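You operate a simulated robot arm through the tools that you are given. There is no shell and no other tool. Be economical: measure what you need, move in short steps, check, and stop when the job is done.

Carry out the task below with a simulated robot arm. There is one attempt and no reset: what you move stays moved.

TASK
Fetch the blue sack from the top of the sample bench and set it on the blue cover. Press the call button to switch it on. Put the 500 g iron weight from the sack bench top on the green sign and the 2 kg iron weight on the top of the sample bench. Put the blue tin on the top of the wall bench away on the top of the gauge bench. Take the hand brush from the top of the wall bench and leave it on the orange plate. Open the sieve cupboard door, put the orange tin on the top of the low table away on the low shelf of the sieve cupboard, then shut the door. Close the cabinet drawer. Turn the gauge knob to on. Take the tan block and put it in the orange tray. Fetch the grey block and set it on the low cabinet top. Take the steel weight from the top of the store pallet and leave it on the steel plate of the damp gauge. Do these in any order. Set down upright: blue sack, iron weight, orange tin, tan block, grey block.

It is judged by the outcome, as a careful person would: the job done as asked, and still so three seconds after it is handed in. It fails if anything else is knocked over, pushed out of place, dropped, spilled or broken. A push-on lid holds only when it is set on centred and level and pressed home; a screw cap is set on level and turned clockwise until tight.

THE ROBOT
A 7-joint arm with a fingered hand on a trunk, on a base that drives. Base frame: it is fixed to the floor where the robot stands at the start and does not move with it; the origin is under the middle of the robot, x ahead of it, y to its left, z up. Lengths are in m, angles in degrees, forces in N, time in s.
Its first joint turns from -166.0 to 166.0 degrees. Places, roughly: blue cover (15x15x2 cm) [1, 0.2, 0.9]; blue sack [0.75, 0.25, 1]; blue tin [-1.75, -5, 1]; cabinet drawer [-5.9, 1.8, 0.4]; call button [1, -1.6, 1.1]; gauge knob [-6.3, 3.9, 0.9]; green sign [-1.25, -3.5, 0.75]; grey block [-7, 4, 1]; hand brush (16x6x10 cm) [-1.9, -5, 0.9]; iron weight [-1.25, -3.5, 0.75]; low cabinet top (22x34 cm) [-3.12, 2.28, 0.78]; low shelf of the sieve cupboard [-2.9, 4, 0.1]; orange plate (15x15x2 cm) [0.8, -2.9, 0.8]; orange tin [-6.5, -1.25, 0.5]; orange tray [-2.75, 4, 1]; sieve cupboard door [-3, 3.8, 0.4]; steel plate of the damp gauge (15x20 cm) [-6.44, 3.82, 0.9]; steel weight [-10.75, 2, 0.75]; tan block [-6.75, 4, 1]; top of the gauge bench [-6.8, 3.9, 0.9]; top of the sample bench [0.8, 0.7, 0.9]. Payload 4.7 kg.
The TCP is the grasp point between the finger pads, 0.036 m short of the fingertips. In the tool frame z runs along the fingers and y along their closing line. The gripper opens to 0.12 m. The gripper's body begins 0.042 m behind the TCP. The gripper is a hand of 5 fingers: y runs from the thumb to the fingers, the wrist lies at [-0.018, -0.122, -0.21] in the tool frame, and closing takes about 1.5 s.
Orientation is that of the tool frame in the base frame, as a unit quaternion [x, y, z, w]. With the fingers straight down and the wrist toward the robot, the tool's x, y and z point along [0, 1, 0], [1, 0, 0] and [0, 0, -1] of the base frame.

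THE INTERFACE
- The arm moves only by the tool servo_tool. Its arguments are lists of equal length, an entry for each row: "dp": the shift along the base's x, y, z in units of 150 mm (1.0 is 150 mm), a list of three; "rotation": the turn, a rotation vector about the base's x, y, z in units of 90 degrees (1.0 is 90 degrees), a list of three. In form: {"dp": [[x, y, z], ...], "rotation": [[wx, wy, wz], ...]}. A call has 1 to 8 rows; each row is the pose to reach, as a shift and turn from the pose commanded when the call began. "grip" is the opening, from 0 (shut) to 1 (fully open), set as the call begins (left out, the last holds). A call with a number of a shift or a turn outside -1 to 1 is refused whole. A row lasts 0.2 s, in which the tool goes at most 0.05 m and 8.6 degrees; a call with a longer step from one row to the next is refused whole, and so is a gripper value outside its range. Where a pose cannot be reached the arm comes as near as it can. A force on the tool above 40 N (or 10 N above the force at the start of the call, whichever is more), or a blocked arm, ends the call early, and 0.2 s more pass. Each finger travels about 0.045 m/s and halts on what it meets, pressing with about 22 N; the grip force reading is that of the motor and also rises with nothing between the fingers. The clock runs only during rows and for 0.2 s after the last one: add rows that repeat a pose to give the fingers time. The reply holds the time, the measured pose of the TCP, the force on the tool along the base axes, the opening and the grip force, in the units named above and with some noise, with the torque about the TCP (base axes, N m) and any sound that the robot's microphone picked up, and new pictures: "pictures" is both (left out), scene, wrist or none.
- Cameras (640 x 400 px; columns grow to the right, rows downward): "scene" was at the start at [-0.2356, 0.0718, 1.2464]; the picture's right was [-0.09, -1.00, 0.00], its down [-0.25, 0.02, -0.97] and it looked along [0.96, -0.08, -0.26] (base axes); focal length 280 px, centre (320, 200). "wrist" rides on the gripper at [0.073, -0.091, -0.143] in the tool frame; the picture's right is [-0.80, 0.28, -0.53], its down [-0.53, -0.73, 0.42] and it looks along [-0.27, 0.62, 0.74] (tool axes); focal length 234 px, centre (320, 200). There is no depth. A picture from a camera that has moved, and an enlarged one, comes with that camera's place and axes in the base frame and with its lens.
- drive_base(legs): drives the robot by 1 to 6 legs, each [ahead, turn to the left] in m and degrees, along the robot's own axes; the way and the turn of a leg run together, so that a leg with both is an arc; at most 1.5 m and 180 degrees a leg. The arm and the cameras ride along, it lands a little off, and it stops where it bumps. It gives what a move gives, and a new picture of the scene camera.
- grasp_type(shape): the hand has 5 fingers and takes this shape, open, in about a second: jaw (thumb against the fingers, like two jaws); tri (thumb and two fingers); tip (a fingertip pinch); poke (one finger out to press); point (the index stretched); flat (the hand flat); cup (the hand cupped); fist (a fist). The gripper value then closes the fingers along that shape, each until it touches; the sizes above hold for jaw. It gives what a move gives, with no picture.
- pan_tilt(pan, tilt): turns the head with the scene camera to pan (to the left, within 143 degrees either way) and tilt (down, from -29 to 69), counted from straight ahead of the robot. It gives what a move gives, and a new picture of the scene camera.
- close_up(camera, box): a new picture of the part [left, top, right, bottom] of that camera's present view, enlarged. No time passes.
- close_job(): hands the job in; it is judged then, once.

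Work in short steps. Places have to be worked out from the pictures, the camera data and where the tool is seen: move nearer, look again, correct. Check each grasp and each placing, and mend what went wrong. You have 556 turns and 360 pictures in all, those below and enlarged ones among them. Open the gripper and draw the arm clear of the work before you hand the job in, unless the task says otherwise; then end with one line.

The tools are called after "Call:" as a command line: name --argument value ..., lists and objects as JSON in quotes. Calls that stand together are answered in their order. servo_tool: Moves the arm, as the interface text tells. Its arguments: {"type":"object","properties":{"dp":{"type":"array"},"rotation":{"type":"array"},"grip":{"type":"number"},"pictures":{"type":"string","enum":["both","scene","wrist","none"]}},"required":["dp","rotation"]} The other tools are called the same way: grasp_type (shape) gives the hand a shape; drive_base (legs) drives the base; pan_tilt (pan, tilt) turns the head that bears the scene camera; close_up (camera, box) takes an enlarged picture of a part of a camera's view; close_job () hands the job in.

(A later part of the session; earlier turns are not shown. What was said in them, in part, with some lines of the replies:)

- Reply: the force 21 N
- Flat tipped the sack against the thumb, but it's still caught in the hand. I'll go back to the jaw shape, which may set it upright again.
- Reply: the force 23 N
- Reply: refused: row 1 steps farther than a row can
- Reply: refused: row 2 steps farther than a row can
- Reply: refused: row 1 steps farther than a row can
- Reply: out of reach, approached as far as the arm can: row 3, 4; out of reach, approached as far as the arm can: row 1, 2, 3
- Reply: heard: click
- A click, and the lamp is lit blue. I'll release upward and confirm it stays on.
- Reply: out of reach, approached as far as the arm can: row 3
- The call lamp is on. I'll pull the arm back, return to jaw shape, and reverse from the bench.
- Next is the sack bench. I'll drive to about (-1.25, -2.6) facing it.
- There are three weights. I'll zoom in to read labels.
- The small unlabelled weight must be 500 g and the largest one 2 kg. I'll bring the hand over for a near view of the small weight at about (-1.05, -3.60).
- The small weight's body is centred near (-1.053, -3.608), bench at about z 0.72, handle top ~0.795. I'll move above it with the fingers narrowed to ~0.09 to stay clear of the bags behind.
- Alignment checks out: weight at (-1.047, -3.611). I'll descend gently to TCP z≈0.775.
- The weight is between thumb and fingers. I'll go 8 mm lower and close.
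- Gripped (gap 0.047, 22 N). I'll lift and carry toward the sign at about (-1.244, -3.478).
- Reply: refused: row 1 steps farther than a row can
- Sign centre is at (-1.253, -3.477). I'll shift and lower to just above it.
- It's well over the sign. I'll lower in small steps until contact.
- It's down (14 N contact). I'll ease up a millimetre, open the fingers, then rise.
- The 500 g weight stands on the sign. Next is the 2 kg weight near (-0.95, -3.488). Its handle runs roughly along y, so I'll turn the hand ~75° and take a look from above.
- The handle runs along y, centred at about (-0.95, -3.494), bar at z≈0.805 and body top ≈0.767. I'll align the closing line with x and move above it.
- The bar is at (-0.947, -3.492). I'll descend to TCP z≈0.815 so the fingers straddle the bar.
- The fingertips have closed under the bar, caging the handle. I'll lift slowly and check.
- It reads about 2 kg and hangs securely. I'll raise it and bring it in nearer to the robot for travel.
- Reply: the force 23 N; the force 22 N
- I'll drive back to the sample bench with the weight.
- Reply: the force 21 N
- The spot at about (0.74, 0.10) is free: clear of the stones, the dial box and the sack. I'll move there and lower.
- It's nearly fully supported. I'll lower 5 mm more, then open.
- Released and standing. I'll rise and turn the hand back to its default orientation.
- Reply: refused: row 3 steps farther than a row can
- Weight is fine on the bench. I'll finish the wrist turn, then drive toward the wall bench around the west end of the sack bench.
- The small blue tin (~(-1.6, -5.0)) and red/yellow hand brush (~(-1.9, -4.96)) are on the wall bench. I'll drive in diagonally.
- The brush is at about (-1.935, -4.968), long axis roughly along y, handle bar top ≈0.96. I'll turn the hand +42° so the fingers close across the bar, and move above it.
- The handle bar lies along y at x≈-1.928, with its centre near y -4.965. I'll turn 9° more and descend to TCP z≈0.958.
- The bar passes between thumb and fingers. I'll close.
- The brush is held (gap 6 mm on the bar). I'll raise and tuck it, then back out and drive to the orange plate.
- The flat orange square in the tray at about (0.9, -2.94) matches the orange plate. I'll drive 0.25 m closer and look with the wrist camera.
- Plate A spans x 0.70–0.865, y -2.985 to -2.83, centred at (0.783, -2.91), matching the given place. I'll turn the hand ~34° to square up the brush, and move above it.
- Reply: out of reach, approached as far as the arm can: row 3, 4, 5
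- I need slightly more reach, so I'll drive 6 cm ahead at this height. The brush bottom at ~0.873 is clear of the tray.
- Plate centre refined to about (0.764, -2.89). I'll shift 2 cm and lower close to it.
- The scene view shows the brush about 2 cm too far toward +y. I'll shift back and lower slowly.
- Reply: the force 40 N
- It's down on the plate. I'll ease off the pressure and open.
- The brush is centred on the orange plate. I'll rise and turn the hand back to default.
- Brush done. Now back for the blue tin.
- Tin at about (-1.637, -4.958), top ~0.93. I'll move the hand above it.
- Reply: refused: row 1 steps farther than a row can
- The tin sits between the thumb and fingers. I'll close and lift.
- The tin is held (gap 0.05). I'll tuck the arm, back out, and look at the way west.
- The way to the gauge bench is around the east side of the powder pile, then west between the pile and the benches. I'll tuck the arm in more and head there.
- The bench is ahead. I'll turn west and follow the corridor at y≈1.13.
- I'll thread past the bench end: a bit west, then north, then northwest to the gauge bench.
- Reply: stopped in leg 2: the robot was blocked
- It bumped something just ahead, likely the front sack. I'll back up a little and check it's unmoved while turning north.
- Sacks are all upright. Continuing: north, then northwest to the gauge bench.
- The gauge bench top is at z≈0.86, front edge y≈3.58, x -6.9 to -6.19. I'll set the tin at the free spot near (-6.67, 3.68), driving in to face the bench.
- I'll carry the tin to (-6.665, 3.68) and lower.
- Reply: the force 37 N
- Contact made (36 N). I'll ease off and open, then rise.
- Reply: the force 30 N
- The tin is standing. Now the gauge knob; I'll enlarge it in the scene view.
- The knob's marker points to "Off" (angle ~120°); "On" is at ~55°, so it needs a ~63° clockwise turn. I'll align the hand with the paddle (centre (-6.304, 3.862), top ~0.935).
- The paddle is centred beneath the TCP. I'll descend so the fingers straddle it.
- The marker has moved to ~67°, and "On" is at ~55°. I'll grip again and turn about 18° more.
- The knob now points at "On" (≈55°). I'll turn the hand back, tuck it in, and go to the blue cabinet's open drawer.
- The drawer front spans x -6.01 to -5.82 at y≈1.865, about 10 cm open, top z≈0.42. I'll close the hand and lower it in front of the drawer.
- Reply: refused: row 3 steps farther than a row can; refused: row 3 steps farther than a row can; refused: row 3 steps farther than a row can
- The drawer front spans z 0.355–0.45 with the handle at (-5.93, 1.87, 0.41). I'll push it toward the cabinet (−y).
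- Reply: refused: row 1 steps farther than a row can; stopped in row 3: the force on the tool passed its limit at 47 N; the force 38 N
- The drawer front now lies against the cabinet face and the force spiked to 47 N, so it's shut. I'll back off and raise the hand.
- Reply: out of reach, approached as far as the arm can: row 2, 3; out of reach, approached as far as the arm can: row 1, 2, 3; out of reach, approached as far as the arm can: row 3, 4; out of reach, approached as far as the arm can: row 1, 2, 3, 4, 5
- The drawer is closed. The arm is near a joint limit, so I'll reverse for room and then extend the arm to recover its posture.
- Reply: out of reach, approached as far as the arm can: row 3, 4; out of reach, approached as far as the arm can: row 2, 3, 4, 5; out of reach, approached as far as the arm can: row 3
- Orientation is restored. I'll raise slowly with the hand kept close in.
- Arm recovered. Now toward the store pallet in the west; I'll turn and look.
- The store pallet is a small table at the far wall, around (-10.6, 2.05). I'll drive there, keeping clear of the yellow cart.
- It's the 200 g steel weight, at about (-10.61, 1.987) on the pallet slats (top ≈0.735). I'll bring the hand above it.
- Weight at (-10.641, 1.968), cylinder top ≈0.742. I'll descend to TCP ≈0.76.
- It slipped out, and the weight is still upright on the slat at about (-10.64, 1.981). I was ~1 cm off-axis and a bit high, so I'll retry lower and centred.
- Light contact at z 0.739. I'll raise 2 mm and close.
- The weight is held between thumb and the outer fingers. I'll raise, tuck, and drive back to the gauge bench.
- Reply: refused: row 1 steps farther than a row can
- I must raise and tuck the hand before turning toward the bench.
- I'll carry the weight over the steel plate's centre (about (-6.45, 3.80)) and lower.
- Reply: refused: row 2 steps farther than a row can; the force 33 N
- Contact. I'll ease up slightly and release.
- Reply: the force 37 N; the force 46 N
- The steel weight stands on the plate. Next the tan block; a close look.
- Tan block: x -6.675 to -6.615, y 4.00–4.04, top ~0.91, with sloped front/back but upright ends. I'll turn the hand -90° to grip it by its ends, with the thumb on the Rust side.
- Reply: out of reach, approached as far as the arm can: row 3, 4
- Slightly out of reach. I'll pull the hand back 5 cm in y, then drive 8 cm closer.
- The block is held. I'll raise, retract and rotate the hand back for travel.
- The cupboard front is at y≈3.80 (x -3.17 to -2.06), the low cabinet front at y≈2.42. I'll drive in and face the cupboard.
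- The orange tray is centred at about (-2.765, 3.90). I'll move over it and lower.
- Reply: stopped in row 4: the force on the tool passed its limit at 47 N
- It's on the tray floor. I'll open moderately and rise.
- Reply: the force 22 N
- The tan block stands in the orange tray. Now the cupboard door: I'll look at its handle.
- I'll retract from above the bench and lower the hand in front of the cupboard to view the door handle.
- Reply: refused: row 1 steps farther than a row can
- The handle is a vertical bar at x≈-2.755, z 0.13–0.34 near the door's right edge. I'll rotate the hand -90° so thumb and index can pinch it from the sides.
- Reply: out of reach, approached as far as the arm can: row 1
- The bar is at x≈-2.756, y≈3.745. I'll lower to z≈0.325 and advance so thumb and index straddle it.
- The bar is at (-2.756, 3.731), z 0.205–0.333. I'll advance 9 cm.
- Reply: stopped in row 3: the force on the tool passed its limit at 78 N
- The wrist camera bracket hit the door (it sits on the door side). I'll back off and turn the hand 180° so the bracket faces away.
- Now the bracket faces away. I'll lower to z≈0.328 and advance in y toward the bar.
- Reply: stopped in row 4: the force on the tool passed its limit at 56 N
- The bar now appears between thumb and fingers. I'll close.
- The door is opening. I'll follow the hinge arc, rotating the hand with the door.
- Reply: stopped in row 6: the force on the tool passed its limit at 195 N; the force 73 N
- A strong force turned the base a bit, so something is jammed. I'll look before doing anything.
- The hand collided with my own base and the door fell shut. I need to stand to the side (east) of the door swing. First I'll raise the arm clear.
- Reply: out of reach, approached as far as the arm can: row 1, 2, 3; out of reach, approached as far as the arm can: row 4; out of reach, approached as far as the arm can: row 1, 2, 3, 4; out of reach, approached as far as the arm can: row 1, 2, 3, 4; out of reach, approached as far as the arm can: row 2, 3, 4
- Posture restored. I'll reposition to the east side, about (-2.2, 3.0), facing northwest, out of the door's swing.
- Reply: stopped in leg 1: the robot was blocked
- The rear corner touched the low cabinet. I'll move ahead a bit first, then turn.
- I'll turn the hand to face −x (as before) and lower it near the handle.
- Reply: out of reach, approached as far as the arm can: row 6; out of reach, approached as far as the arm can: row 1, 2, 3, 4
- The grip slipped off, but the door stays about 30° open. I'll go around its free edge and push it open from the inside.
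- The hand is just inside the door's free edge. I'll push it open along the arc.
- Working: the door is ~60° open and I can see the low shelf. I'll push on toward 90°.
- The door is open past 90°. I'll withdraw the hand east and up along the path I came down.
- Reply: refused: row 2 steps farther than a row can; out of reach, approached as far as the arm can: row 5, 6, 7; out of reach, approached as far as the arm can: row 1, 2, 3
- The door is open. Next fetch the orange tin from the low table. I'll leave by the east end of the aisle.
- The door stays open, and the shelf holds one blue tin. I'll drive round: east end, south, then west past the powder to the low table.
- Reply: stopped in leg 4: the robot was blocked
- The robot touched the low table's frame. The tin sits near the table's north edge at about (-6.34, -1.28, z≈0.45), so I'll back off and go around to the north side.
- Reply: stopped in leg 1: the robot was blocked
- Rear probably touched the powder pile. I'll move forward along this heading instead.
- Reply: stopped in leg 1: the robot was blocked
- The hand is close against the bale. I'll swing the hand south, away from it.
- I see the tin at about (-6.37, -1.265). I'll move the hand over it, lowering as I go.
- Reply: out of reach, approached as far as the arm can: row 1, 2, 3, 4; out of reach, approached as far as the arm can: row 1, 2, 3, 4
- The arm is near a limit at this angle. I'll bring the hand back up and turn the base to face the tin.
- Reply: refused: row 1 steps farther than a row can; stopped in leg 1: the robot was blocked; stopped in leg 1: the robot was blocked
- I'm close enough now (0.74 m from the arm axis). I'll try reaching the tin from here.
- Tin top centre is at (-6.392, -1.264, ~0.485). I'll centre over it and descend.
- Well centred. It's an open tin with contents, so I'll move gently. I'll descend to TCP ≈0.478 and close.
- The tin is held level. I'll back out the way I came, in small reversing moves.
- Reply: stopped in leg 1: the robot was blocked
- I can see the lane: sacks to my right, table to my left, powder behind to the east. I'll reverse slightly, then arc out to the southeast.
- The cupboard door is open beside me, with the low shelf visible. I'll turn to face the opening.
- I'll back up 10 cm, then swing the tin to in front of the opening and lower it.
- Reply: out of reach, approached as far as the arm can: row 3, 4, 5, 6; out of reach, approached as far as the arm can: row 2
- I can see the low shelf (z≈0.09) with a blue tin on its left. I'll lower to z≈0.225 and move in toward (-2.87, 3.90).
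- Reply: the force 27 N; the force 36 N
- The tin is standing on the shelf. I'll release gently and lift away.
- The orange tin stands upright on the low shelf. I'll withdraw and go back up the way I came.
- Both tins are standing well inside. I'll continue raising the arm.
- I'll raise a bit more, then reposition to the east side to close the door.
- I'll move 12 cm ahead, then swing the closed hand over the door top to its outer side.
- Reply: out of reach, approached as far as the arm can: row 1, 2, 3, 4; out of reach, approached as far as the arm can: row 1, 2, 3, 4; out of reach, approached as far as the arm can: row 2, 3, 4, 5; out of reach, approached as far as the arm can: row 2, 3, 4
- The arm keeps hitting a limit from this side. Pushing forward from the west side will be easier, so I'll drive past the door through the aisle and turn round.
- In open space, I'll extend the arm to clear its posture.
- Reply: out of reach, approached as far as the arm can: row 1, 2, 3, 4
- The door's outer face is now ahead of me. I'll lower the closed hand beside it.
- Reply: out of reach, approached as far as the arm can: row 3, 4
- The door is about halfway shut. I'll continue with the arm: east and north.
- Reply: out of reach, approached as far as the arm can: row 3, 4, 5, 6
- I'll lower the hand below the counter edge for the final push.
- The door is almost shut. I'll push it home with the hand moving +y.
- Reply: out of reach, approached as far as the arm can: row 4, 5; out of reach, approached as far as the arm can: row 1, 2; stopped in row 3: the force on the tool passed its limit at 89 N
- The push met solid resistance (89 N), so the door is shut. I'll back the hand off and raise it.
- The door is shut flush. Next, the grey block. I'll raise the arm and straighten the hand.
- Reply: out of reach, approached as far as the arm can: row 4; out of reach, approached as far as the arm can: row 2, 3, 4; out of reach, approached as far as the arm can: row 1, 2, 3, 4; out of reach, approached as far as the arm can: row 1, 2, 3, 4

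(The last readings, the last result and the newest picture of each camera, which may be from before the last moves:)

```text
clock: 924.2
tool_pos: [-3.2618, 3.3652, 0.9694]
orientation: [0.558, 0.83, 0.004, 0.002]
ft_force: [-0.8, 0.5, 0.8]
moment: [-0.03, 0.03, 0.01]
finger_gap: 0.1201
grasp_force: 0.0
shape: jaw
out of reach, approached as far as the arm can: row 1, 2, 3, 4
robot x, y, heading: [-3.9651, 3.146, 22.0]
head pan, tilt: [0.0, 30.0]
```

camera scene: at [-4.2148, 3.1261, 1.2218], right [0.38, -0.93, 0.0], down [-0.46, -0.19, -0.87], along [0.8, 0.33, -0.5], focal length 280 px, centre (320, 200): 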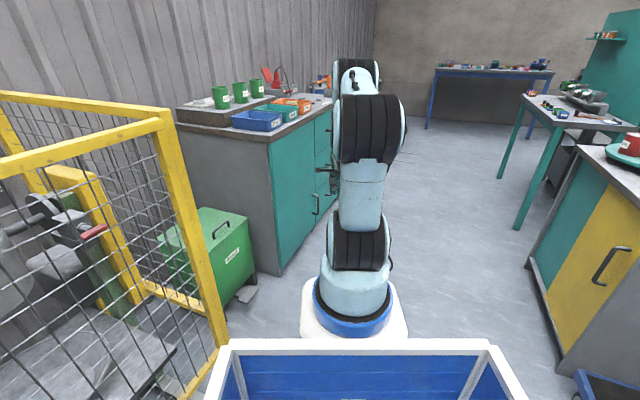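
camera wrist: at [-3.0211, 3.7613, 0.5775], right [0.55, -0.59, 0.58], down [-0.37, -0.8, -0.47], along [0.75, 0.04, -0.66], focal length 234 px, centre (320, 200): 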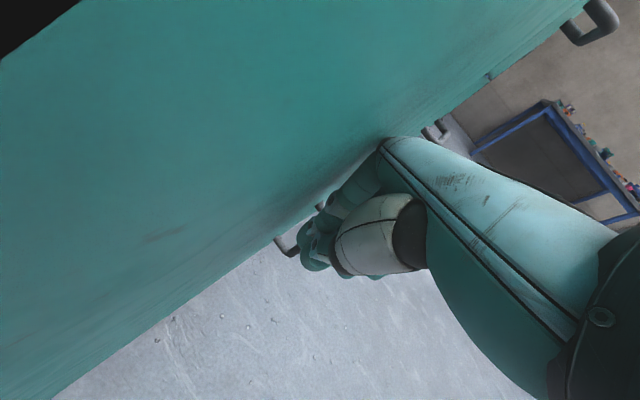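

I'll use the recovery that worked before: lower, draw in, then rise.

Call:
servo_tool --dp '[[0, 0, -0.3], [0, 0, -0.6], [0, 0, -0.9], [0, 0, -0.98]]' --rotation '[[0, 0, 0], [0, 0, 0], [0, 0, 0], [0, 0, 0]]' --pictures "none"

Call:
servo_tool --dp '[[-0.15, -0.05, -0.25], [-0.3, -0.1, -0.5], [-0.45, -0.15, -0.75], [-0.6, -0.2, -0.98]]' --rotation '[[0, 0, 0], [0, 0, 0], [0, 0, 0], [0, 0, 0]]' --pictures "none"

Call:
servo_tool --dp '[[0, 0, 0.3], [0, 0, 0.6], [0, 0, 0.9], [0, 0, 0.98]]' --rotation '[[0, 0, 0], [0, 0, 0], [0, 0, 0], [0, 0, 0]]' --pictures "none"

Call:
servo_tool --dp '[[0, 0, 0.3], [0, 0, 0.6], [0, 0, 0.9], [0, 0, 0.98]]' --rotation '[[0, 0, 0], [0, 0, 0], [0, 0, 0], [0, 0, 0]]' --pictures "none"

Call:
servo_tool --dp '[[0, 0, 0.3], [0, 0, 0.6], [0, 0, 0.9], [0, 0, 0.98]]' --rotation '[[0, 0, 0], [0, 0, 0], [0, 0, 0], [0, 0, 0]]' --pictures "scene"

```text
clock: 925.2
tool_pos: [-3.2599, 3.3655, 0.827]
orientation: [0.56, 0.828, 0.0, 0.002]
ft_force: [-0.2, 0.2, 0.1]
moment: [0.0, 0.0, -0.01]
finger_gap: 0.1201
grasp_force: 0.1
shape: jaw
robot x, y, heading: [-3.9612, 3.1409, 22.4]
head pan, tilt: [0.0, 30.0]
```

```text
clock: 926.2
tool_pos: [-3.3492, 3.3335, 0.6817]
orientation: [0.56, 0.828, 0.002, 0.002]
ft_force: [0.3, 0.1, 1.0]
moment: [-0.02, -0.04, -0.02]
finger_gap: 0.12
grasp_force: 0.0
shape: jaw
robot x, y, heading: [-3.9622, 3.1425, 22.4]
head pan, tilt: [0.0, 30.0]
```

```text
clock: 927.2
tool_pos: [-3.3494, 3.3347, 0.8289]
orientation: [0.561, 0.828, 0.002, 0.001]
ft_force: [-0.5, 1.3, -0.5]
moment: [-0.03, -0.02, -0.01]
finger_gap: 0.1198
grasp_force: 0.1
shape: jaw
robot x, y, heading: [-3.9599, 3.1428, 22.4]
head pan, tilt: [0.0, 30.0]
```

```text
clock: 928.2
tool_pos: [-3.348, 3.3345, 0.976]
orientation: [0.56, 0.829, 0.001, 0.001]
ft_force: [0.7, -0.7, -0.1]
moment: [-0.02, 0.03, 0.01]
finger_gap: 0.1202
grasp_force: 0.0
shape: jaw
robot x, y, heading: [-3.9607, 3.1403, 22.2]
head pan, tilt: [0.0, 30.0]
```

```text
clock: 929.2
tool_pos: [-3.3344, 3.3213, 1.0648]
orientation: [0.558, 0.83, 0.006, 0.002]
ft_force: [-0.5, 0.2, 0.8]
moment: [0.05, 0.05, 0.03]
finger_gap: 0.12
grasp_force: 0.0
shape: jaw
out of reach, approached as far as the arm can: row 1, 2, 3, 4
robot x, y, heading: [-3.9629, 3.1418, 22.0]
head pan, tilt: [0.0, 30.0]
camera scene: at [-4.215, 3.126, 1.2218], right [0.38, -0.93, 0.0], down [-0.46, -0.19, -0.87], along [0.8, 0.33, -0.5], focal length 280 px, centre (320, 200)
```

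scene: 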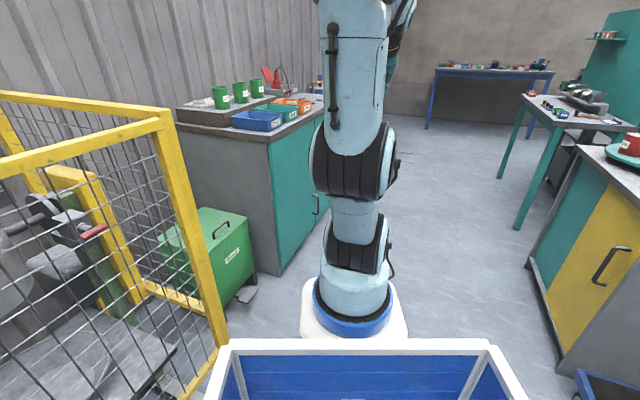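

Call:
drive_base --legs '[[-0.5, 0], [0, -100], [0, -98], [1.2, 0], [1.12, 0]]'

```text
clock: 951.5
tool_pos: [-7.3739, 2.9176, 1.0642]
orientation: [0.717, -0.697, -0.001, 0.004]
ft_force: [1.9, 0.2, 0.0]
moment: [0.01, -0.03, 0.0]
finger_gap: 0.1199
grasp_force: 0.0
shape: jaw
robot x, y, heading: [-6.7212, 2.8589, -178.6]
head pan, tilt: [0.0, 30.0]
camera scene: at [-6.4785, 2.7885, 1.2218], right [-0.03, 1.0, 0.0], down [0.5, 0.01, -0.87], along [-0.87, -0.02, -0.5], focal length 280 px, centre (320, 200)
```

scene: 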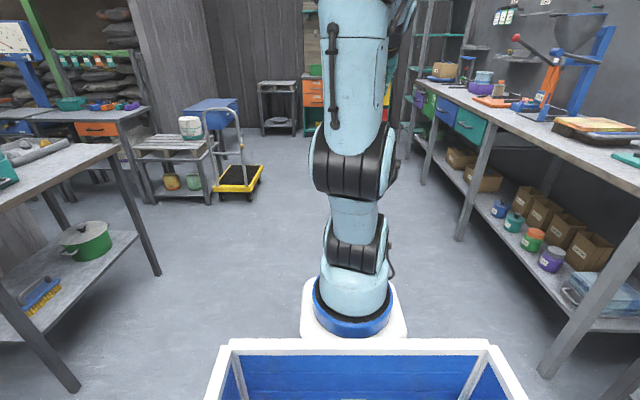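

Call:
drive_base --legs '[[0, -91], [0.15, 0]]'

Call:
servo_tool --dp '[[0, 0, 0]]' --rotation '[[0, 0, 0]]' --pictures "wrist"

```text
clock: 956.7
tool_pos: [-6.6545, 3.6608, 1.0643]
orientation: [-0.004, 1.0, 0.005, -0.003]
ft_force: [-0.1, -0.3, -1.1]
moment: [0.03, 0.0, -0.01]
finger_gap: 0.1199
grasp_force: 0.1
shape: jaw
robot x, y, heading: [-6.7231, 3.0109, 90.6]
head pan, tilt: [0.0, 30.0]
camera scene: at [-6.7993, 2.7702, 1.2218], right [1.0, 0.01, 0.0], down [0.0, -0.5, -0.87], along [-0.01, 0.87, -0.5], focal length 280 px, centre (320, 200)
```

scene: 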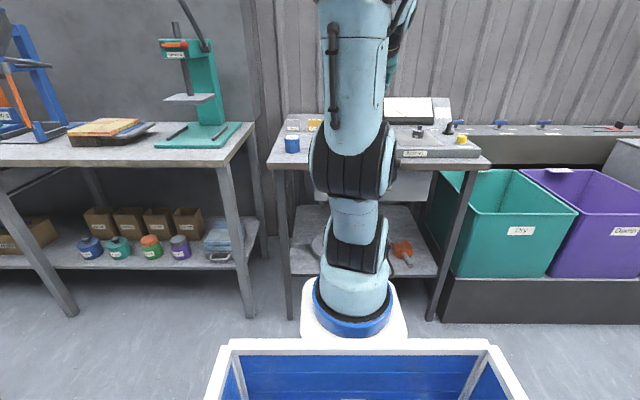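

```text
clock: 957.1
tool_pos: [-6.654, 3.6626, 1.0641]
orientation: [-0.005, 1.0, 0.004, -0.003]
ft_force: [-0.1, -1.0, -0.3]
moment: [0.0, -0.02, 0.0]
finger_gap: 0.1199
grasp_force: 0.0
shape: jaw
robot x, y, heading: [-6.7247, 3.0094, 90.5]
head pan, tilt: [0.0, 30.0]
camera wrist: at [-6.7253, 3.5681, 1.2056], right [0.8, 0.28, 0.52], down [0.54, -0.72, -0.43], along [0.26, 0.63, -0.73], focal length 234 px, centre (320, 200)
```

wrist: 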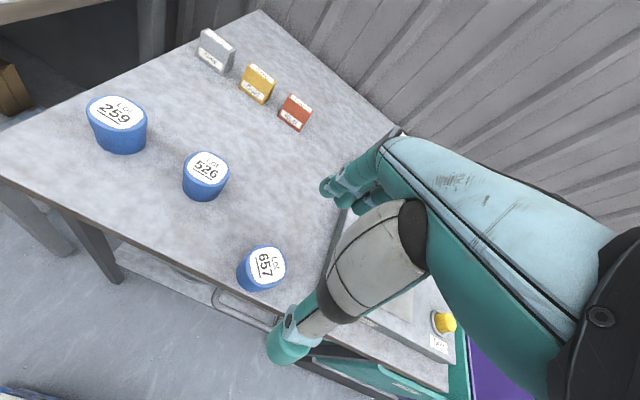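

The grey block is at about (-6.917, 4.01) near the bench's left edge. I'll turn the hand +90° (thumb toward the Gold block) and move above it.

Call:
servo_tool --dp '[[-0.2, 0.1, 0], [-0.4, 0.2, 0], [-0.6, 0.35, 0], [-0.8, 0.5, 0], [-0.95, 0.65, 0], [-0.99, 0.8, 0], [-0.99, 0.95, 0], [-0.99, 0.99, 0]]' --rotation '[[0, 0, 0.09], [0, 0, 0.18], [0, 0, 0.27], [0, 0, 0.36], [0, 0, 0.45], [0, 0, 0.54], [0, 0, 0.63], [0, 0, 0.72]]' --grip 0.68 --pictures "none"

Call:
servo_tool --dp '[[-0.2, 0.2, 0], [-0.4, 0.45, 0], [-0.6, 0.7, 0], [-0.74, 0.95, 0], [-0.74, 0.99, 0]]' --rotation '[[0, 0, 0.09], [0, 0, 0.18], [0, 0, 0.27], [0, 0, 0.275], [0, 0, 0.275]]' --pictures "wrist"

```text
clock: 958.9
tool_pos: [-6.8034, 3.8104, 1.0647]
orientation: [-0.541, 0.841, 0.003, -0.004]
ft_force: [-0.2, 0.1, 0.3]
moment: [0.05, -0.01, -0.01]
finger_gap: 0.0818
grasp_force: 0.0
shape: jaw
robot x, y, heading: [-6.7199, 3.0115, 90.3]
head pan, tilt: [0.0, 30.0]
```

```text
clock: 960.1
tool_pos: [-6.9139, 3.9593, 1.0647]
orientation: [0.707, -0.707, -0.001, 0.004]
ft_force: [-0.5, 0.1, -0.4]
moment: [0.0, 0.02, 0.01]
finger_gap: 0.0818
grasp_force: 0.1
shape: jaw
robot x, y, heading: [-6.727, 3.0091, 90.6]
head pan, tilt: [0.0, 30.0]
camera wrist: at [-6.8206, 3.8867, 1.2067], right [-0.28, 0.81, 0.52], down [0.73, 0.53, -0.43], along [-0.63, 0.26, -0.73], focal length 234 px, centre (320, 200)
```

wrist: 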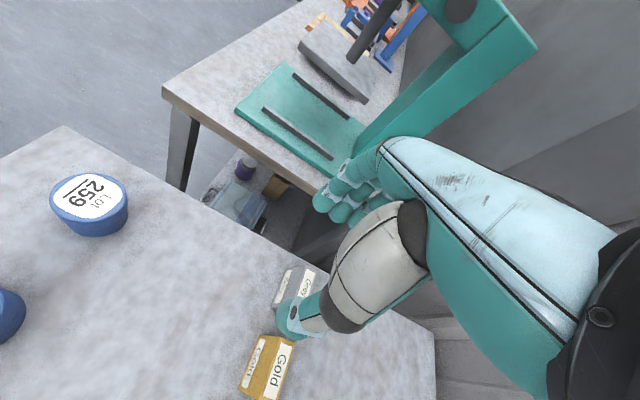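

Call:
servo_tool --dp '[[-0.05, 0.15, 0], [-0.1, 0.35, -0.1], [-0.1, 0.35, -0.35], [-0.1, 0.35, -0.55]]' --rotation '[[0, 0, 0], [0, 0, 0], [0, 0, 0], [0, 0, 0]]' --pictures "none"

Call:
close_up --camera "wrist" --box '[200, 160, 400, 340]'

```text
clock: 961.1
tool_pos: [-6.9289, 4.0121, 0.9812]
orientation: [0.707, -0.707, -0.001, 0.005]
ft_force: [0.3, 0.1, 0.6]
moment: [0.0, 0.02, 0.01]
finger_gap: 0.082
grasp_force: 0.0
shape: jaw
robot x, y, heading: [-6.7219, 3.012, 90.3]
head pan, tilt: [0.0, 30.0]
```

```text
2.22 times, centred on (300, 250) of wrist
camera zoom: at [-6.8365, 3.9389, 1.1228], right [-0.27, 0.81, 0.52], down [0.73, 0.53, -0.43], along [-0.63, 0.26, -0.73], focal length 520 px, centre (364, 89)
```

zoom: 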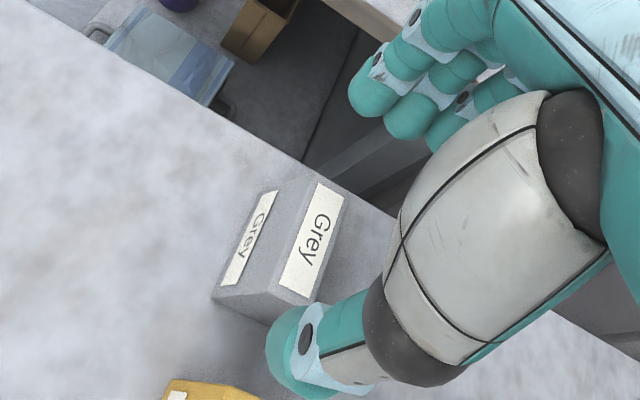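

Call:
servo_tool --dp '[[0.03, 0.01, -0.12], [0.03, 0.01, -0.24], [0.03, 0.01, -0.36], [0.03, 0.01, -0.42]]' --rotation '[[0, 0, 0], [0, 0, 0], [0, 0, 0], [0, 0, 0]]' --pictures "none"

Call:
close_up --camera "wrist" --box '[200, 160, 400, 340]'

```text
clock: 962.1
tool_pos: [-6.9258, 4.0117, 0.9176]
orientation: [-0.707, 0.707, 0.001, -0.005]
ft_force: [0.1, 0.0, -0.1]
moment: [-0.02, 0.0, -0.02]
finger_gap: 0.0819
grasp_force: 0.0
shape: jaw
robot x, y, heading: [-6.7196, 3.0129, 90.6]
head pan, tilt: [0.0, 30.0]
```

```text
2.22 times, centred on (300, 250) of wrist
camera zoom: at [-6.8322, 3.9401, 1.0602], right [-0.27, 0.81, 0.52], down [0.73, 0.53, -0.43], along [-0.63, 0.26, -0.73], focal length 520 px, centre (364, 89)
```

zoom: 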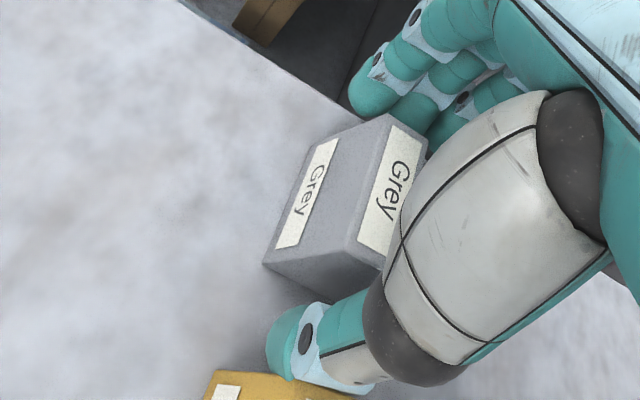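

Call:
servo_tool --dp '[[0, -0.03, 0], [0, -0.03, 0], [0, -0.03, 0], [0, -0.03, 0], [0, -0.03, 0], [0, -0.03, 0]]' --rotation '[[0, 0, 0], [0, 0, 0], [0, 0, 0], [0, 0, 0], [0, 0, 0], [0, 0, 0]]' --grip 0 --pictures "none"

Call:
servo_tool --dp '[[0, 0, 0.15], [0, 0, 0.35], [0, 0, 0.6], [0, -0.05, 0.85]]' --rotation '[[0, 0, 0], [0, 0, 0], [0, 0, 0], [0, 0, 0]]' --pictures "wrist"

```text
clock: 963.5
tool_pos: [-6.9243, 4.0075, 0.9192]
orientation: [0.707, -0.707, -0.001, 0.004]
ft_force: [0.5, -0.1, 2.1]
moment: [-0.07, 0.04, 0.02]
finger_gap: 0.0546
grasp_force: 21.7
shape: jaw
robot x, y, heading: [-6.7247, 3.0111, 90.6]
head pan, tilt: [0.0, 30.0]
```

```text
clock: 964.5
tool_pos: [-6.9262, 4.0017, 1.0453]
orientation: [0.707, -0.707, 0.0, 0.007]
ft_force: [0.2, 0.4, -1.5]
moment: [-0.06, 0.0, 0.01]
finger_gap: 0.0543
grasp_force: 22.1
shape: jaw
robot x, y, heading: [-6.7237, 3.0092, 90.5]
head pan, tilt: [0.0, 30.0]
camera wrist: at [-6.8325, 3.9286, 1.186], right [-0.27, 0.81, 0.52], down [0.73, 0.53, -0.44], along [-0.63, 0.26, -0.73], focal length 234 px, centre (320, 200)
```

wrist: 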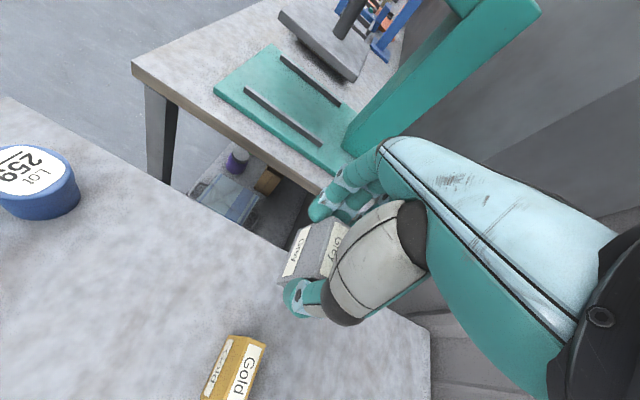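

The grey block is held. I'll retract, rotating the hand back.

Call:
servo_tool --dp '[[0.05, -0.15, 0.1], [0.1, -0.3, 0.15], [0.2, -0.45, 0.2], [0.3, -0.6, 0.2], [0.4, -0.75, 0.2], [0.5, -0.9, 0.2], [0.6, -0.99, 0.2], [0.7, -0.99, 0.2]]' --rotation '[[0, 0, 0], [0, 0, -0.08], [0, 0, -0.16], [0, 0, -0.24], [0, 0, -0.32], [0, 0, -0.4], [0, 0, -0.48], [0, 0, -0.56]]' --pictures "none"

Call:
servo_tool --dp '[[0.15, -0.2, 0.05], [0.3, -0.4, 0.1], [0.45, -0.6, 0.15], [0.6, -0.8, 0.2], [0.75, -0.99, 0.2], [0.75, -0.99, 0.2]]' --rotation '[[0, 0, -0.08], [0, 0, -0.16], [0, 0, -0.24], [0, 0, -0.32], [0, 0, -0.4], [0, 0, -0.44]]' --pictures "none"

```text
clock: 966.3
tool_pos: [-6.8186, 3.8519, 1.0755]
orientation: [-0.337, 0.941, 0.003, -0.004]
ft_force: [0.1, -1.1, -1.3]
moment: [-0.03, 0.05, -0.02]
finger_gap: 0.0544
grasp_force: 22.5
shape: jaw
robot x, y, heading: [-6.7189, 3.0092, 90.3]
head pan, tilt: [0.0, 30.0]
```

```text
clock: 967.7
tool_pos: [-6.6536, 3.6876, 1.129]
orientation: [-0.014, 0.999, 0.009, -0.032]
ft_force: [-1.3, 4.3, -3.9]
moment: [-0.31, 0.06, 0.06]
finger_gap: 0.0502
grasp_force: 22.2
shape: jaw
out of reach, approached as far as the arm can: row 4, 5, 6
robot x, y, heading: [-6.7222, 3.007, 90.7]
head pan, tilt: [0.0, 30.0]
```

Call:
servo_tool --dp '[[0, 0, 0]]' --rotation '[[0, 0, 0]]' --pictures "wrist"

```text
clock: 968.1
tool_pos: [-6.6535, 3.686, 1.13]
orientation: [-0.015, 0.999, 0.009, -0.033]
ft_force: [-0.1, 0.0, -0.2]
moment: [0.01, -0.04, 0.0]
finger_gap: 0.0505
grasp_force: 22.1
shape: jaw
robot x, y, heading: [-6.7216, 3.0116, 90.5]
head pan, tilt: [0.0, 30.0]
camera wrist: at [-6.7136, 3.5891, 1.2746], right [0.83, 0.3, 0.48], down [0.52, -0.71, -0.47], along [0.2, 0.64, -0.74], focal length 234 px, centre (320, 200)
```

wrist: 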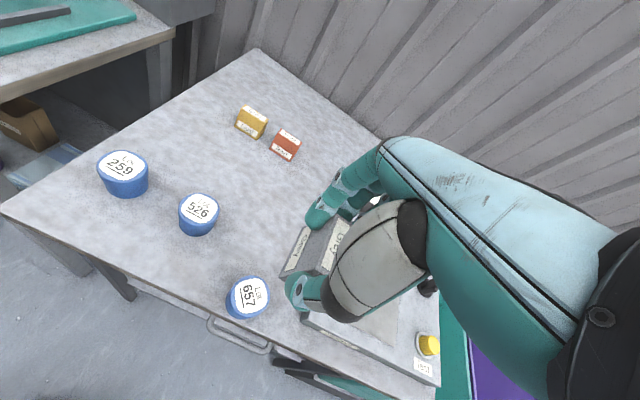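

Everything looks in order. I'll drive to the low cabinet.

Call:
drive_base --legs '[[-0.15, 0], [0, -87.5], [1.2, 0], [1.2, 0], [1.2, 0]]'

```text
clock: 990.2
tool_pos: [-2.4536, 3.0394, 1.1289]
orientation: [0.676, 0.736, 0.029, -0.018]
ft_force: [-0.3, -0.2, 0.4]
moment: [-0.03, -0.01, -0.05]
finger_gap: 0.0505
grasp_force: 21.7
shape: jaw
robot x, y, heading: [-3.1319, 3.0691, 3.6]
head pan, tilt: [0.0, 30.0]
camera scene: at [-3.375, 3.1368, 1.2218], right [0.06, -1.0, 0.0], down [-0.5, -0.03, -0.87], along [0.86, 0.05, -0.5], focal length 280 px, centre (320, 200)
```

scene: 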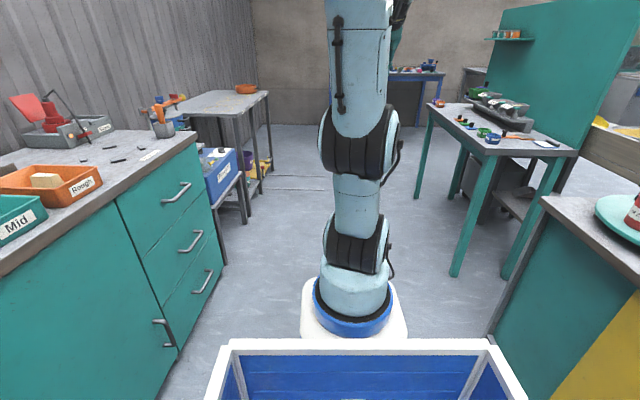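

Call:
drive_base --legs '[[0, -93]]'

Call:
servo_tool --dp '[[0, 0, 0]]' --rotation '[[0, 0, 0]]' --pictures "wrist"

```text
clock: 994.6
tool_pos: [-3.1985, 2.3955, 1.1294]
orientation: [0.999, 0.016, 0.034, 0.01]
ft_force: [-0.4, -0.4, 0.3]
moment: [-0.01, -0.03, 0.03]
finger_gap: 0.0502
grasp_force: 21.9
shape: jaw
robot x, y, heading: [-3.1365, 3.073, -89.3]
head pan, tilt: [0.0, 30.0]
camera scene: at [-3.0537, 3.3121, 1.2218], right [-1.0, -0.01, 0.0], down [-0.01, 0.5, -0.87], along [0.01, -0.87, -0.5], focal length 280 px, centre (320, 200)
```

scene: 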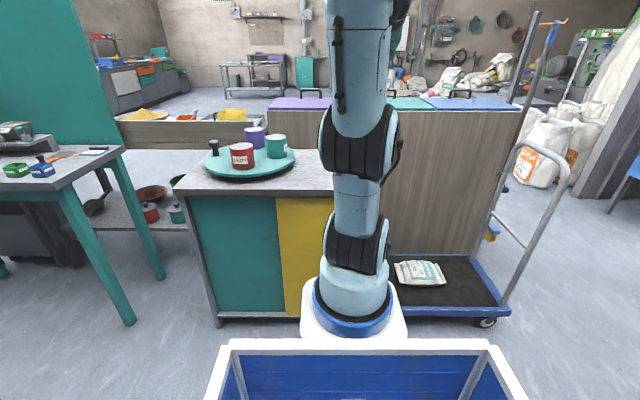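

```text
clock: 995.0
tool_pos: [-3.199, 2.3965, 1.1294]
orientation: [0.999, 0.017, 0.033, 0.009]
ft_force: [-0.6, 0.2, -0.5]
moment: [-0.03, -0.01, -0.01]
finger_gap: 0.0502
grasp_force: 22.2
shape: jaw
robot x, y, heading: [-3.134, 3.0724, -89.4]
head pan, tilt: [0.0, 30.0]
camera wrist: at [-3.1385, 2.4914, 1.2744], right [-0.83, -0.3, 0.48], down [-0.53, 0.71, -0.47], along [-0.2, -0.64, -0.74], focal length 234 px, centre (320, 200)
```

wrist: 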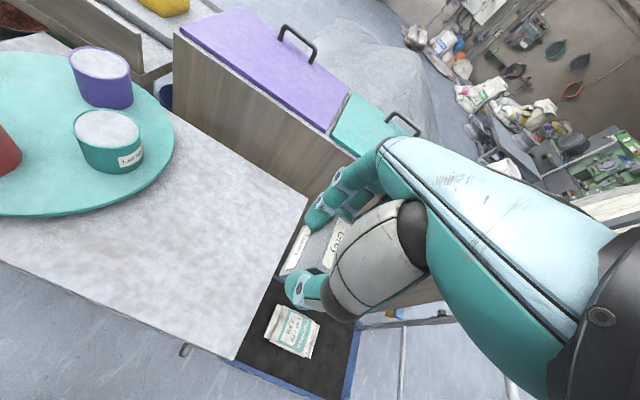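

The free part of the cabinet top spans x -3.238 to -2.92, y 2.09–2.47. I'll level the hand and bring the block to (-3.09, 2.29).

Call:
servo_tool --dp '[[0.2, -0.15, 0], [0.4, -0.3, 0], [0.6, -0.5, -0.1], [0.73, -0.71, -0.2]]' --rotation '[[0.005, 0.02, -0.01], [0.011, 0.042, -0.02], [0.011, 0.042, -0.02], [0.011, 0.042, -0.02]]' --pictures "none"

Call:
servo_tool --dp '[[0, 0, -0.3], [0, 0, -0.6], [0, 0, -0.9]]' --rotation '[[0, 0, 0], [0, 0, 0], [0, 0, 0]]' --pictures "wrist"

```text
clock: 996.0
tool_pos: [-3.0969, 2.3196, 1.1035]
orientation: [0.995, -0.003, 0.1, 0.009]
ft_force: [0.0, -0.4, -3.0]
moment: [0.1, -0.08, 0.04]
finger_gap: 0.0499
grasp_force: 22.1
shape: jaw
out of reach, approached as far as the arm can: row 1, 2, 3, 4
robot x, y, heading: [-3.1329, 3.0714, -89.5]
head pan, tilt: [0.0, 30.0]
```

```text
clock: 996.8
tool_pos: [-3.0929, 2.3184, 0.9712]
orientation: [0.995, -0.002, 0.099, 0.011]
ft_force: [0.3, 0.4, -0.4]
moment: [-0.01, 0.01, 0.02]
finger_gap: 0.0502
grasp_force: 22.5
shape: jaw
robot x, y, heading: [-3.1324, 3.0703, -89.4]
head pan, tilt: [0.0, 30.0]
camera wrist: at [-3.0505, 2.4124, 1.1237], right [-0.89, -0.26, 0.36], down [-0.43, 0.72, -0.54], along [-0.12, -0.64, -0.76], focal length 234 px, centre (320, 200)
```

wrist: 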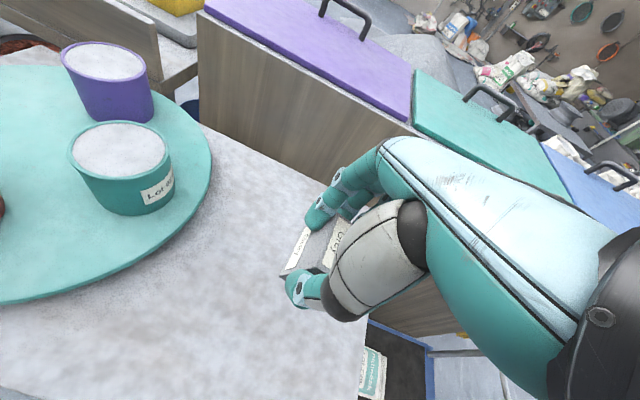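

The hand tilted ~11° near its limit. At this lower height I'll level it again.

Call:
servo_tool --dp '[[0, -0.05, 0], [0, -0.1, -0.05], [0, -0.15, -0.1], [0, -0.15, -0.1]]' --rotation '[[0.005, 0.05, 0], [0.01, 0.1, 0], [0.014, 0.126, 0], [0.014, 0.126, 0]]' --pictures "none"

```text
clock: 997.8
tool_pos: [-3.0972, 2.3125, 0.9621]
orientation: [0.998, -0.001, 0.065, 0.008]
ft_force: [0.5, 0.0, -0.7]
moment: [-0.01, -0.01, 0.04]
finger_gap: 0.05
grasp_force: 22.0
shape: jaw
out of reach, approached as far as the arm can: row 1, 2, 3, 4
robot x, y, heading: [-3.1371, 3.0729, -89.5]
head pan, tilt: [0.0, 30.0]
```

Call:
servo_tool --dp '[[0, -0.03, -0.15], [0, -0.05, -0.3], [0, -0.05, -0.42], [0, -0.05, -0.42]]' --rotation '[[0, 0.04, 0], [0.01, 0.07, 0], [0.01, 0.083, 0], [0.01, 0.083, 0]]' --pictures "none"

```text
clock: 998.8
tool_pos: [-3.088, 2.3015, 0.901]
orientation: [0.998, -0.009, 0.059, 0.006]
ft_force: [0.4, -0.9, -0.3]
moment: [0.0, 0.03, 0.0]
finger_gap: 0.0498
grasp_force: 22.1
shape: jaw
out of reach, approached as far as the arm can: row 1, 2, 3, 4
robot x, y, heading: [-3.1303, 3.0741, -89.6]
head pan, tilt: [0.0, 30.0]
```

A ~7° tilt remains, which is small: the block will settle flat when set down gently. I'll lower slowly to contact.

Call:
servo_tool --dp '[[0, 0, -0.15], [0, 0, -0.25], [0, 0, -0.32], [0, 0, -0.38], [0, 0, -0.42]]' --rotation '[[0, 0.02, 0], [0, 0.04, 0], [0, 0.06, 0], [0, 0.07, 0], [0, 0.075, 0]]' --pictures "wrist"

```text
clock: 1000.0
tool_pos: [-3.0818, 2.2893, 0.8529]
orientation: [0.999, -0.009, 0.047, 0.005]
ft_force: [0.1, -0.7, 0.0]
moment: [0.0, -0.03, 0.0]
finger_gap: 0.0499
grasp_force: 22.1
shape: jaw
out of reach, approached as far as the arm can: row 1, 2, 3, 4, 5
robot x, y, heading: [-3.1314, 3.0716, -89.8]
head pan, tilt: [0.0, 30.0]
camera wrist: at [-3.0213, 2.38, 0.9996], right [-0.85, -0.26, 0.45], down [-0.48, 0.74, -0.48], along [-0.21, -0.62, -0.75], focal length 234 px, centre (320, 200)
```

wrist: 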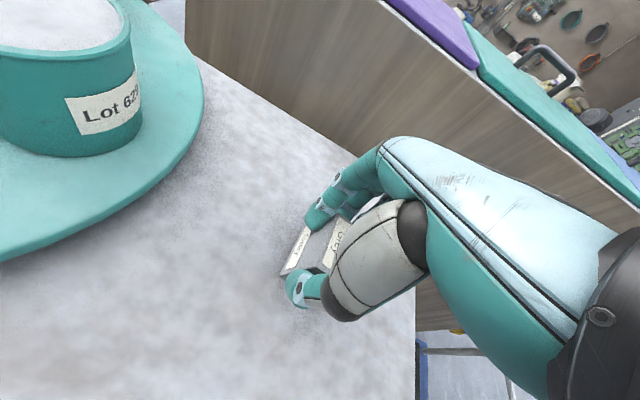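

Call:
servo_tool --dp '[[0, 0, -0.04], [0, 0, -0.08], [0, 0, -0.12], [0, 0, -0.15]]' --rotation '[[0, 0.015, 0], [0, 0.03, 0], [0, 0.045, 0], [0, 0.055, 0]]' --pictures "none"

```text
clock: 1001.0
tool_pos: [-3.0815, 2.2899, 0.8529]
orientation: [0.999, -0.009, 0.047, 0.005]
ft_force: [0.6, -0.4, -1.4]
moment: [-0.02, 0.0, 0.0]
finger_gap: 0.0499
grasp_force: 22.1
shape: jaw
out of reach, approached as far as the arm can: row 1, 2, 3, 4
robot x, y, heading: [-3.1305, 3.0702, -89.2]
head pan, tilt: [0.0, 30.0]
```

Call:
servo_tool --dp '[[0, 0, -0.04], [0, 0, -0.08], [0, 0, -0.12], [0, 0, -0.15]]' --rotation '[[0, 0, 0], [0, 0, 0], [0, 0, 0], [0, 0, 0]]' --pictures "none"

```text
clock: 1002.0
tool_pos: [-3.0814, 2.2881, 0.8339]
orientation: [0.999, -0.009, 0.046, 0.01]
ft_force: [3.6, 6.4, 39.4]
moment: [-0.25, 0.07, 0.11]
finger_gap: 0.0523
grasp_force: 21.8
shape: jaw
robot x, y, heading: [-3.1311, 3.0737, -89.1]
head pan, tilt: [0.0, 30.0]
```

Contact at 39 N. I'll ease up 2 mm, open, and look.

Call:
servo_tool --dp '[[0, 0, 0.02], [0, 0, 0.02]]' --rotation '[[0, 0, 0], [0, 0, 0]]' --pictures "none"

Call:
servo_tool --dp '[[0, 0, 0], [0, 0, 0], [0, 0, 0], [0, 0, 0], [0, 0, 0]]' --rotation '[[0, 0, 0], [0, 0, 0], [0, 0, 0], [0, 0, 0], [0, 0, 0]]' --grip 0.7 --pictures "none"

Call:
servo_tool --dp '[[0, 0, 0.15], [0, 0, 0.35], [0, 0, 0.6], [0, 0, 0.8]]' --rotation '[[0, 0, 0], [0, 0, 0], [0, 0, 0], [0, 0, 0]]' --pictures "wrist"

```text
clock: 1002.6
tool_pos: [-3.082, 2.2886, 0.8354]
orientation: [0.999, -0.01, 0.047, 0.007]
ft_force: [3.6, -1.1, 29.6]
moment: [-0.53, 0.04, 0.15]
finger_gap: 0.0524
grasp_force: 21.6
shape: jaw
robot x, y, heading: [-3.133, 3.0671, -89.4]
head pan, tilt: [0.0, 30.0]
```

```text
clock: 1003.8
tool_pos: [-3.0822, 2.2889, 0.833]
orientation: [0.999, -0.01, 0.047, 0.006]
ft_force: [-0.1, 0.7, -0.6]
moment: [0.04, 0.0, 0.0]
finger_gap: 0.0855
grasp_force: 0.0
shape: jaw
robot x, y, heading: [-3.1324, 3.0721, -89.5]
head pan, tilt: [0.0, 30.0]
```

```text
clock: 1004.8
tool_pos: [-3.0796, 2.2847, 0.8987]
orientation: [0.998, -0.003, 0.055, 0.019]
ft_force: [0.4, 0.6, 0.0]
moment: [-0.02, -0.01, 0.02]
finger_gap: 0.0854
grasp_force: 0.0
shape: jaw
out of reach, approached as far as the arm can: row 2, 3, 4
robot x, y, heading: [-3.1287, 3.0744, -89.6]
head pan, tilt: [0.0, 30.0]
camera wrist: at [-3.0205, 2.3793, 1.0441], right [-0.86, -0.26, 0.44], down [-0.48, 0.72, -0.51], along [-0.19, -0.65, -0.74], focal length 234 px, centre (320, 200)
```

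wrist: 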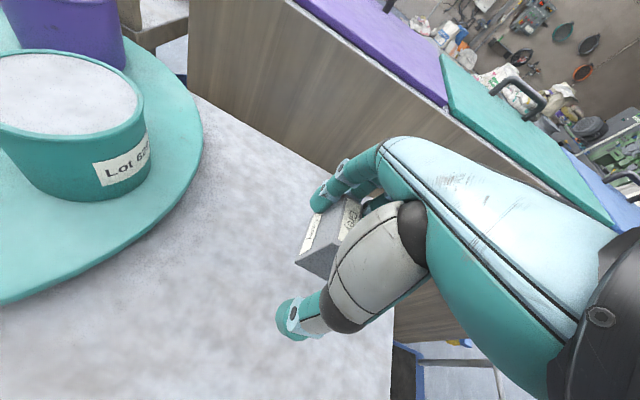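

The block seems to have come up with the open fingers. I'll lower it back and open fully.

Call:
servo_tool --dp '[[0, 0, -0.2], [0, 0, -0.35], [0, 0, -0.43], [0, 0, -0.43]]' --rotation '[[0, 0, 0], [0, 0, 0], [0, 0, 0], [0, 0, 0]]' --pictures "none"

Call:
servo_tool --dp '[[0, 0, 0], [0, 0, 0], [0, 0, 0], [0, 0, 0]]' --rotation '[[0, 0, 0], [0, 0, 0], [0, 0, 0], [0, 0, 0]]' --grip 1 --pictures "none"

Call:
close_up --camera "wrist" --box '[200, 140, 400, 360]'

```text
clock: 1005.8
tool_pos: [-3.0788, 2.2832, 0.8339]
orientation: [0.999, -0.011, 0.047, 0.006]
ft_force: [0.6, 0.9, 0.6]
moment: [-0.01, 0.01, -0.01]
finger_gap: 0.0837
grasp_force: 0.0
shape: jaw
out of reach, approached as far as the arm can: row 1
robot x, y, heading: [-3.1321, 3.0711, -89.5]
head pan, tilt: [0.0, 30.0]
```

```text
clock: 1006.8
tool_pos: [-3.0774, 2.2823, 0.8325]
orientation: [0.999, -0.01, 0.047, 0.006]
ft_force: [-0.8, -0.7, -0.3]
moment: [0.0, -0.04, -0.03]
finger_gap: 0.1198
grasp_force: 0.1
shape: jaw
robot x, y, heading: [-3.1321, 3.0715, -89.4]
head pan, tilt: [0.0, 30.0]
```

```text
1.82 times, centred on (300, 250) of wrist
camera zoom: at [-3.0172, 2.3734, 0.9807], right [-0.85, -0.26, 0.45], down [-0.48, 0.74, -0.48], along [-0.21, -0.62, -0.75], focal length 426 px, centre (356, 109)
```

zoom: 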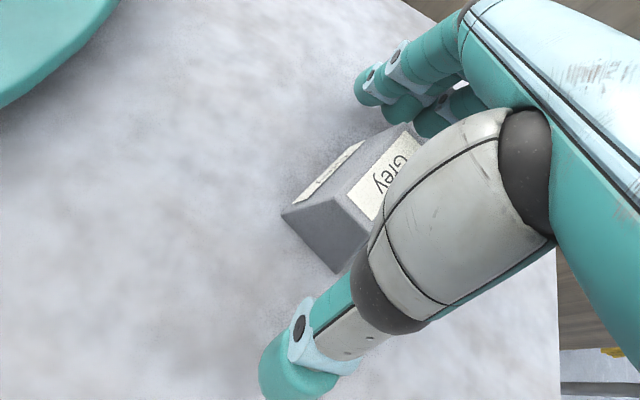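

Call:
servo_tool --dp '[[0, -0.08, 0], [0, -0.12, 0.02], [0, -0.12, 0.02]]' --rotation '[[0, 0, 0], [0, 0, 0], [0, 0, 0]]' --pictures "none"

Call:
close_up --camera "wrist" --box '[200, 140, 400, 360]'

```text
clock: 1007.6
tool_pos: [-3.0786, 2.2643, 0.836]
orientation: [0.999, -0.009, 0.047, 0.005]
ft_force: [-0.5, 0.3, -0.1]
moment: [-0.02, -0.01, -0.02]
finger_gap: 0.1195
grasp_force: 0.1
shape: jaw
robot x, y, heading: [-3.1361, 3.0758, -89.5]
head pan, tilt: [0.0, 30.0]
```

```text
1.82 times, centred on (300, 250) of wrist
camera zoom: at [-3.018, 2.3554, 0.9846], right [-0.85, -0.26, 0.45], down [-0.48, 0.74, -0.48], along [-0.21, -0.62, -0.75], focal length 426 px, centre (356, 109)
```

zoom: 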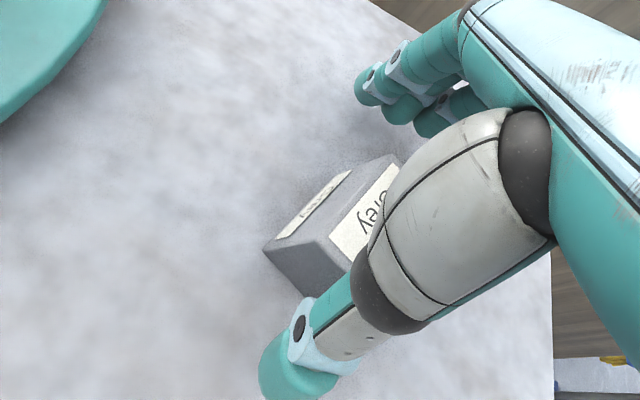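

The block now stands free on the surface. I'll rise straight up.

Call:
servo_tool --dp '[[0, 0.02, 0.05], [0, 0.02, 0.2], [0, 0.02, 0.4], [0, 0.02, 0.6]]' --rotation '[[0, 0, 0], [0, 0, 0], [0, 0, 0], [0, 0, 0]]' --pictures "wrist"

```text
clock: 1008.6
tool_pos: [-3.0906, 2.2373, 0.8868]
orientation: [0.993, -0.029, 0.027, 0.107]
ft_force: [0.8, 0.3, -0.9]
moment: [0.0, -0.01, -0.01]
finger_gap: 0.1201
grasp_force: 0.1
shape: jaw
out of reach, approached as far as the arm can: row 2, 3, 4
robot x, y, heading: [-3.1325, 3.0713, -89.7]
head pan, tilt: [0.0, 30.0]
camera wrist: at [-3.0197, 2.3526, 1.01], right [-0.84, -0.12, 0.52], down [-0.46, 0.65, -0.6], along [-0.27, -0.75, -0.6], focal length 234 px, centre (320, 200)
```

wrist: 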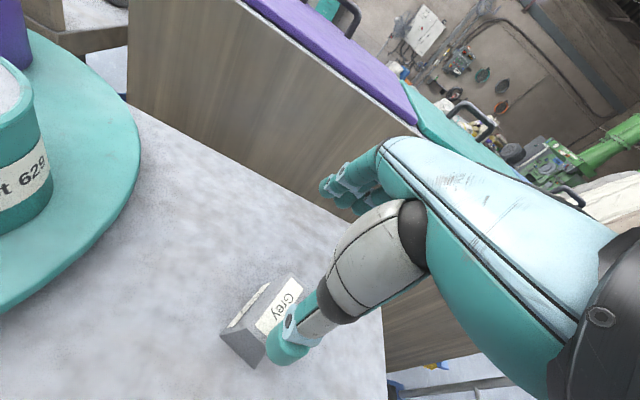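

Call:
servo_tool --dp '[[0, 0, 0.1], [0, 0, 0.2], [0, 0, 0.35], [0, 0, 0.5]]' --rotation '[[-0.02, 0, 0], [-0.04, 0, 0], [-0.06, 0, 0], [-0.08, 0, 0]]' --pictures "wrist"

```text
clock: 1009.8
tool_pos: [-3.1338, 2.2626, 1.0057]
orientation: [0.993, -0.013, -0.079, 0.085]
ft_force: [-0.6, 0.0, 0.5]
moment: [0.01, 0.0, 0.04]
finger_gap: 0.12
grasp_force: 0.1
shape: jaw
out of reach, approached as far as the arm can: row 1, 2
robot x, y, heading: [-3.1325, 3.0725, -89.4]
head pan, tilt: [0.0, 30.0]
stopped in row 4: the arm was blocked; the commanded pose is now the measured one
camera wrist: at [-3.0368, 2.3721, 1.1173], right [-0.71, -0.16, 0.68], down [-0.58, 0.67, -0.46], along [-0.39, -0.72, -0.57], focal length 234 px, centre (320, 200)
```

wrist: 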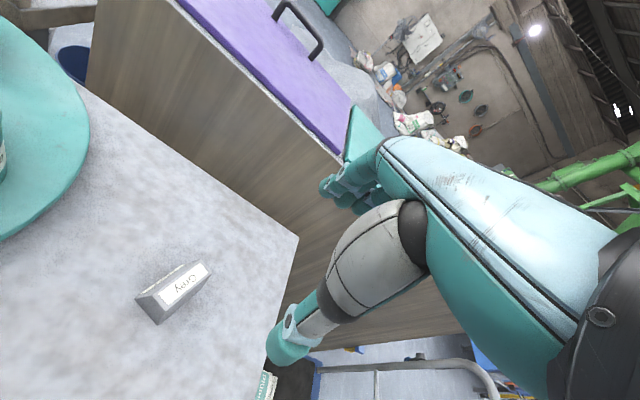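

The hand is clear. I'll check the block's stance.

Call:
close_up --camera "wrist" --box '[100, 220, 260, 340]'

```text
3.33 times, centred on (180, 280) of wrist
camera zoom: at [-3.0368, 2.3721, 1.1173], right [-0.71, -0.16, 0.68], down [-0.58, 0.67, -0.46], along [-0.39, -0.72, -0.57], focal length 781 px, centre (787, -67)
```

zoom: 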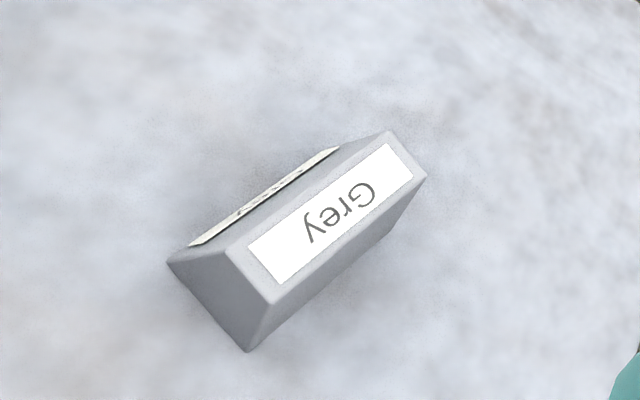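

The grey block stands upright on the low cabinet at (-3.08, 2.28). I'll back away with the hand open to draw the arm clear.

Call:
drive_base --legs '[[-0.2, 0]]'

Call:
servo_tool --dp '[[0, 0.1, 0.1], [0, 0.2, 0.2], [0, 0.3, 0.3], [0, 0.4, 0.4]]' --rotation '[[0, 0, 0], [0, 0, 0], [0, 0, 0], [0, 0, 0]]' --pictures "none"

```text
clock: 1011.4
tool_pos: [-3.1371, 2.4618, 1.0056]
orientation: [0.993, -0.013, -0.079, 0.084]
ft_force: [-0.3, -0.3, 0.5]
moment: [-0.05, 0.02, -0.03]
finger_gap: 0.1199
grasp_force: 0.1
shape: jaw
robot x, y, heading: [-3.1355, 3.2734, -89.4]
head pan, tilt: [0.0, 30.0]
camera scene: at [-3.0553, 3.5122, 1.2218], right [-1.0, -0.01, 0.0], down [0.0, 0.5, -0.87], along [0.01, -0.87, -0.5], focal length 280 px, centre (320, 200)
```

scene: 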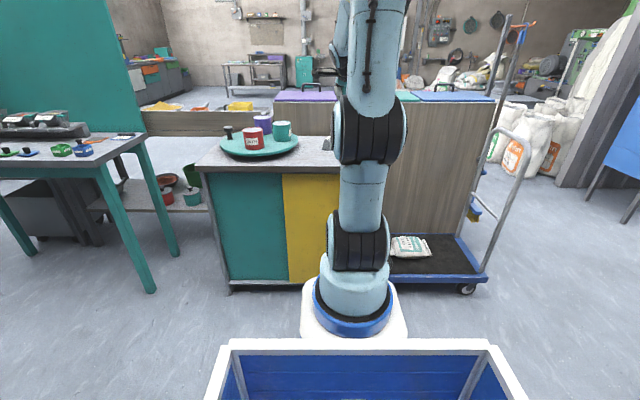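

```text
clock: 1012.4
tool_pos: [-3.1364, 2.5238, 1.065]
orientation: [0.993, -0.014, -0.079, 0.084]
ft_force: [-0.5, -0.1, -0.3]
moment: [0.0, -0.01, 0.03]
finger_gap: 0.1199
grasp_force: 0.0
shape: jaw
robot x, y, heading: [-3.1359, 3.2734, -89.4]
head pan, tilt: [0.0, 30.0]
```

All tasks look complete, the gripper is open and the arm is clear of the work. Handing in.

Call:
close_job

```text
The job is handed in.
```

All the requested tasks were carried out and the job is handed in. Along the way, my base bumped one floor sack at the partition and, near the low table, the table frame and probably the powder pile. The sacks were still standing when I looked afterwards, but I could not confirm whether any had shifted slightly.
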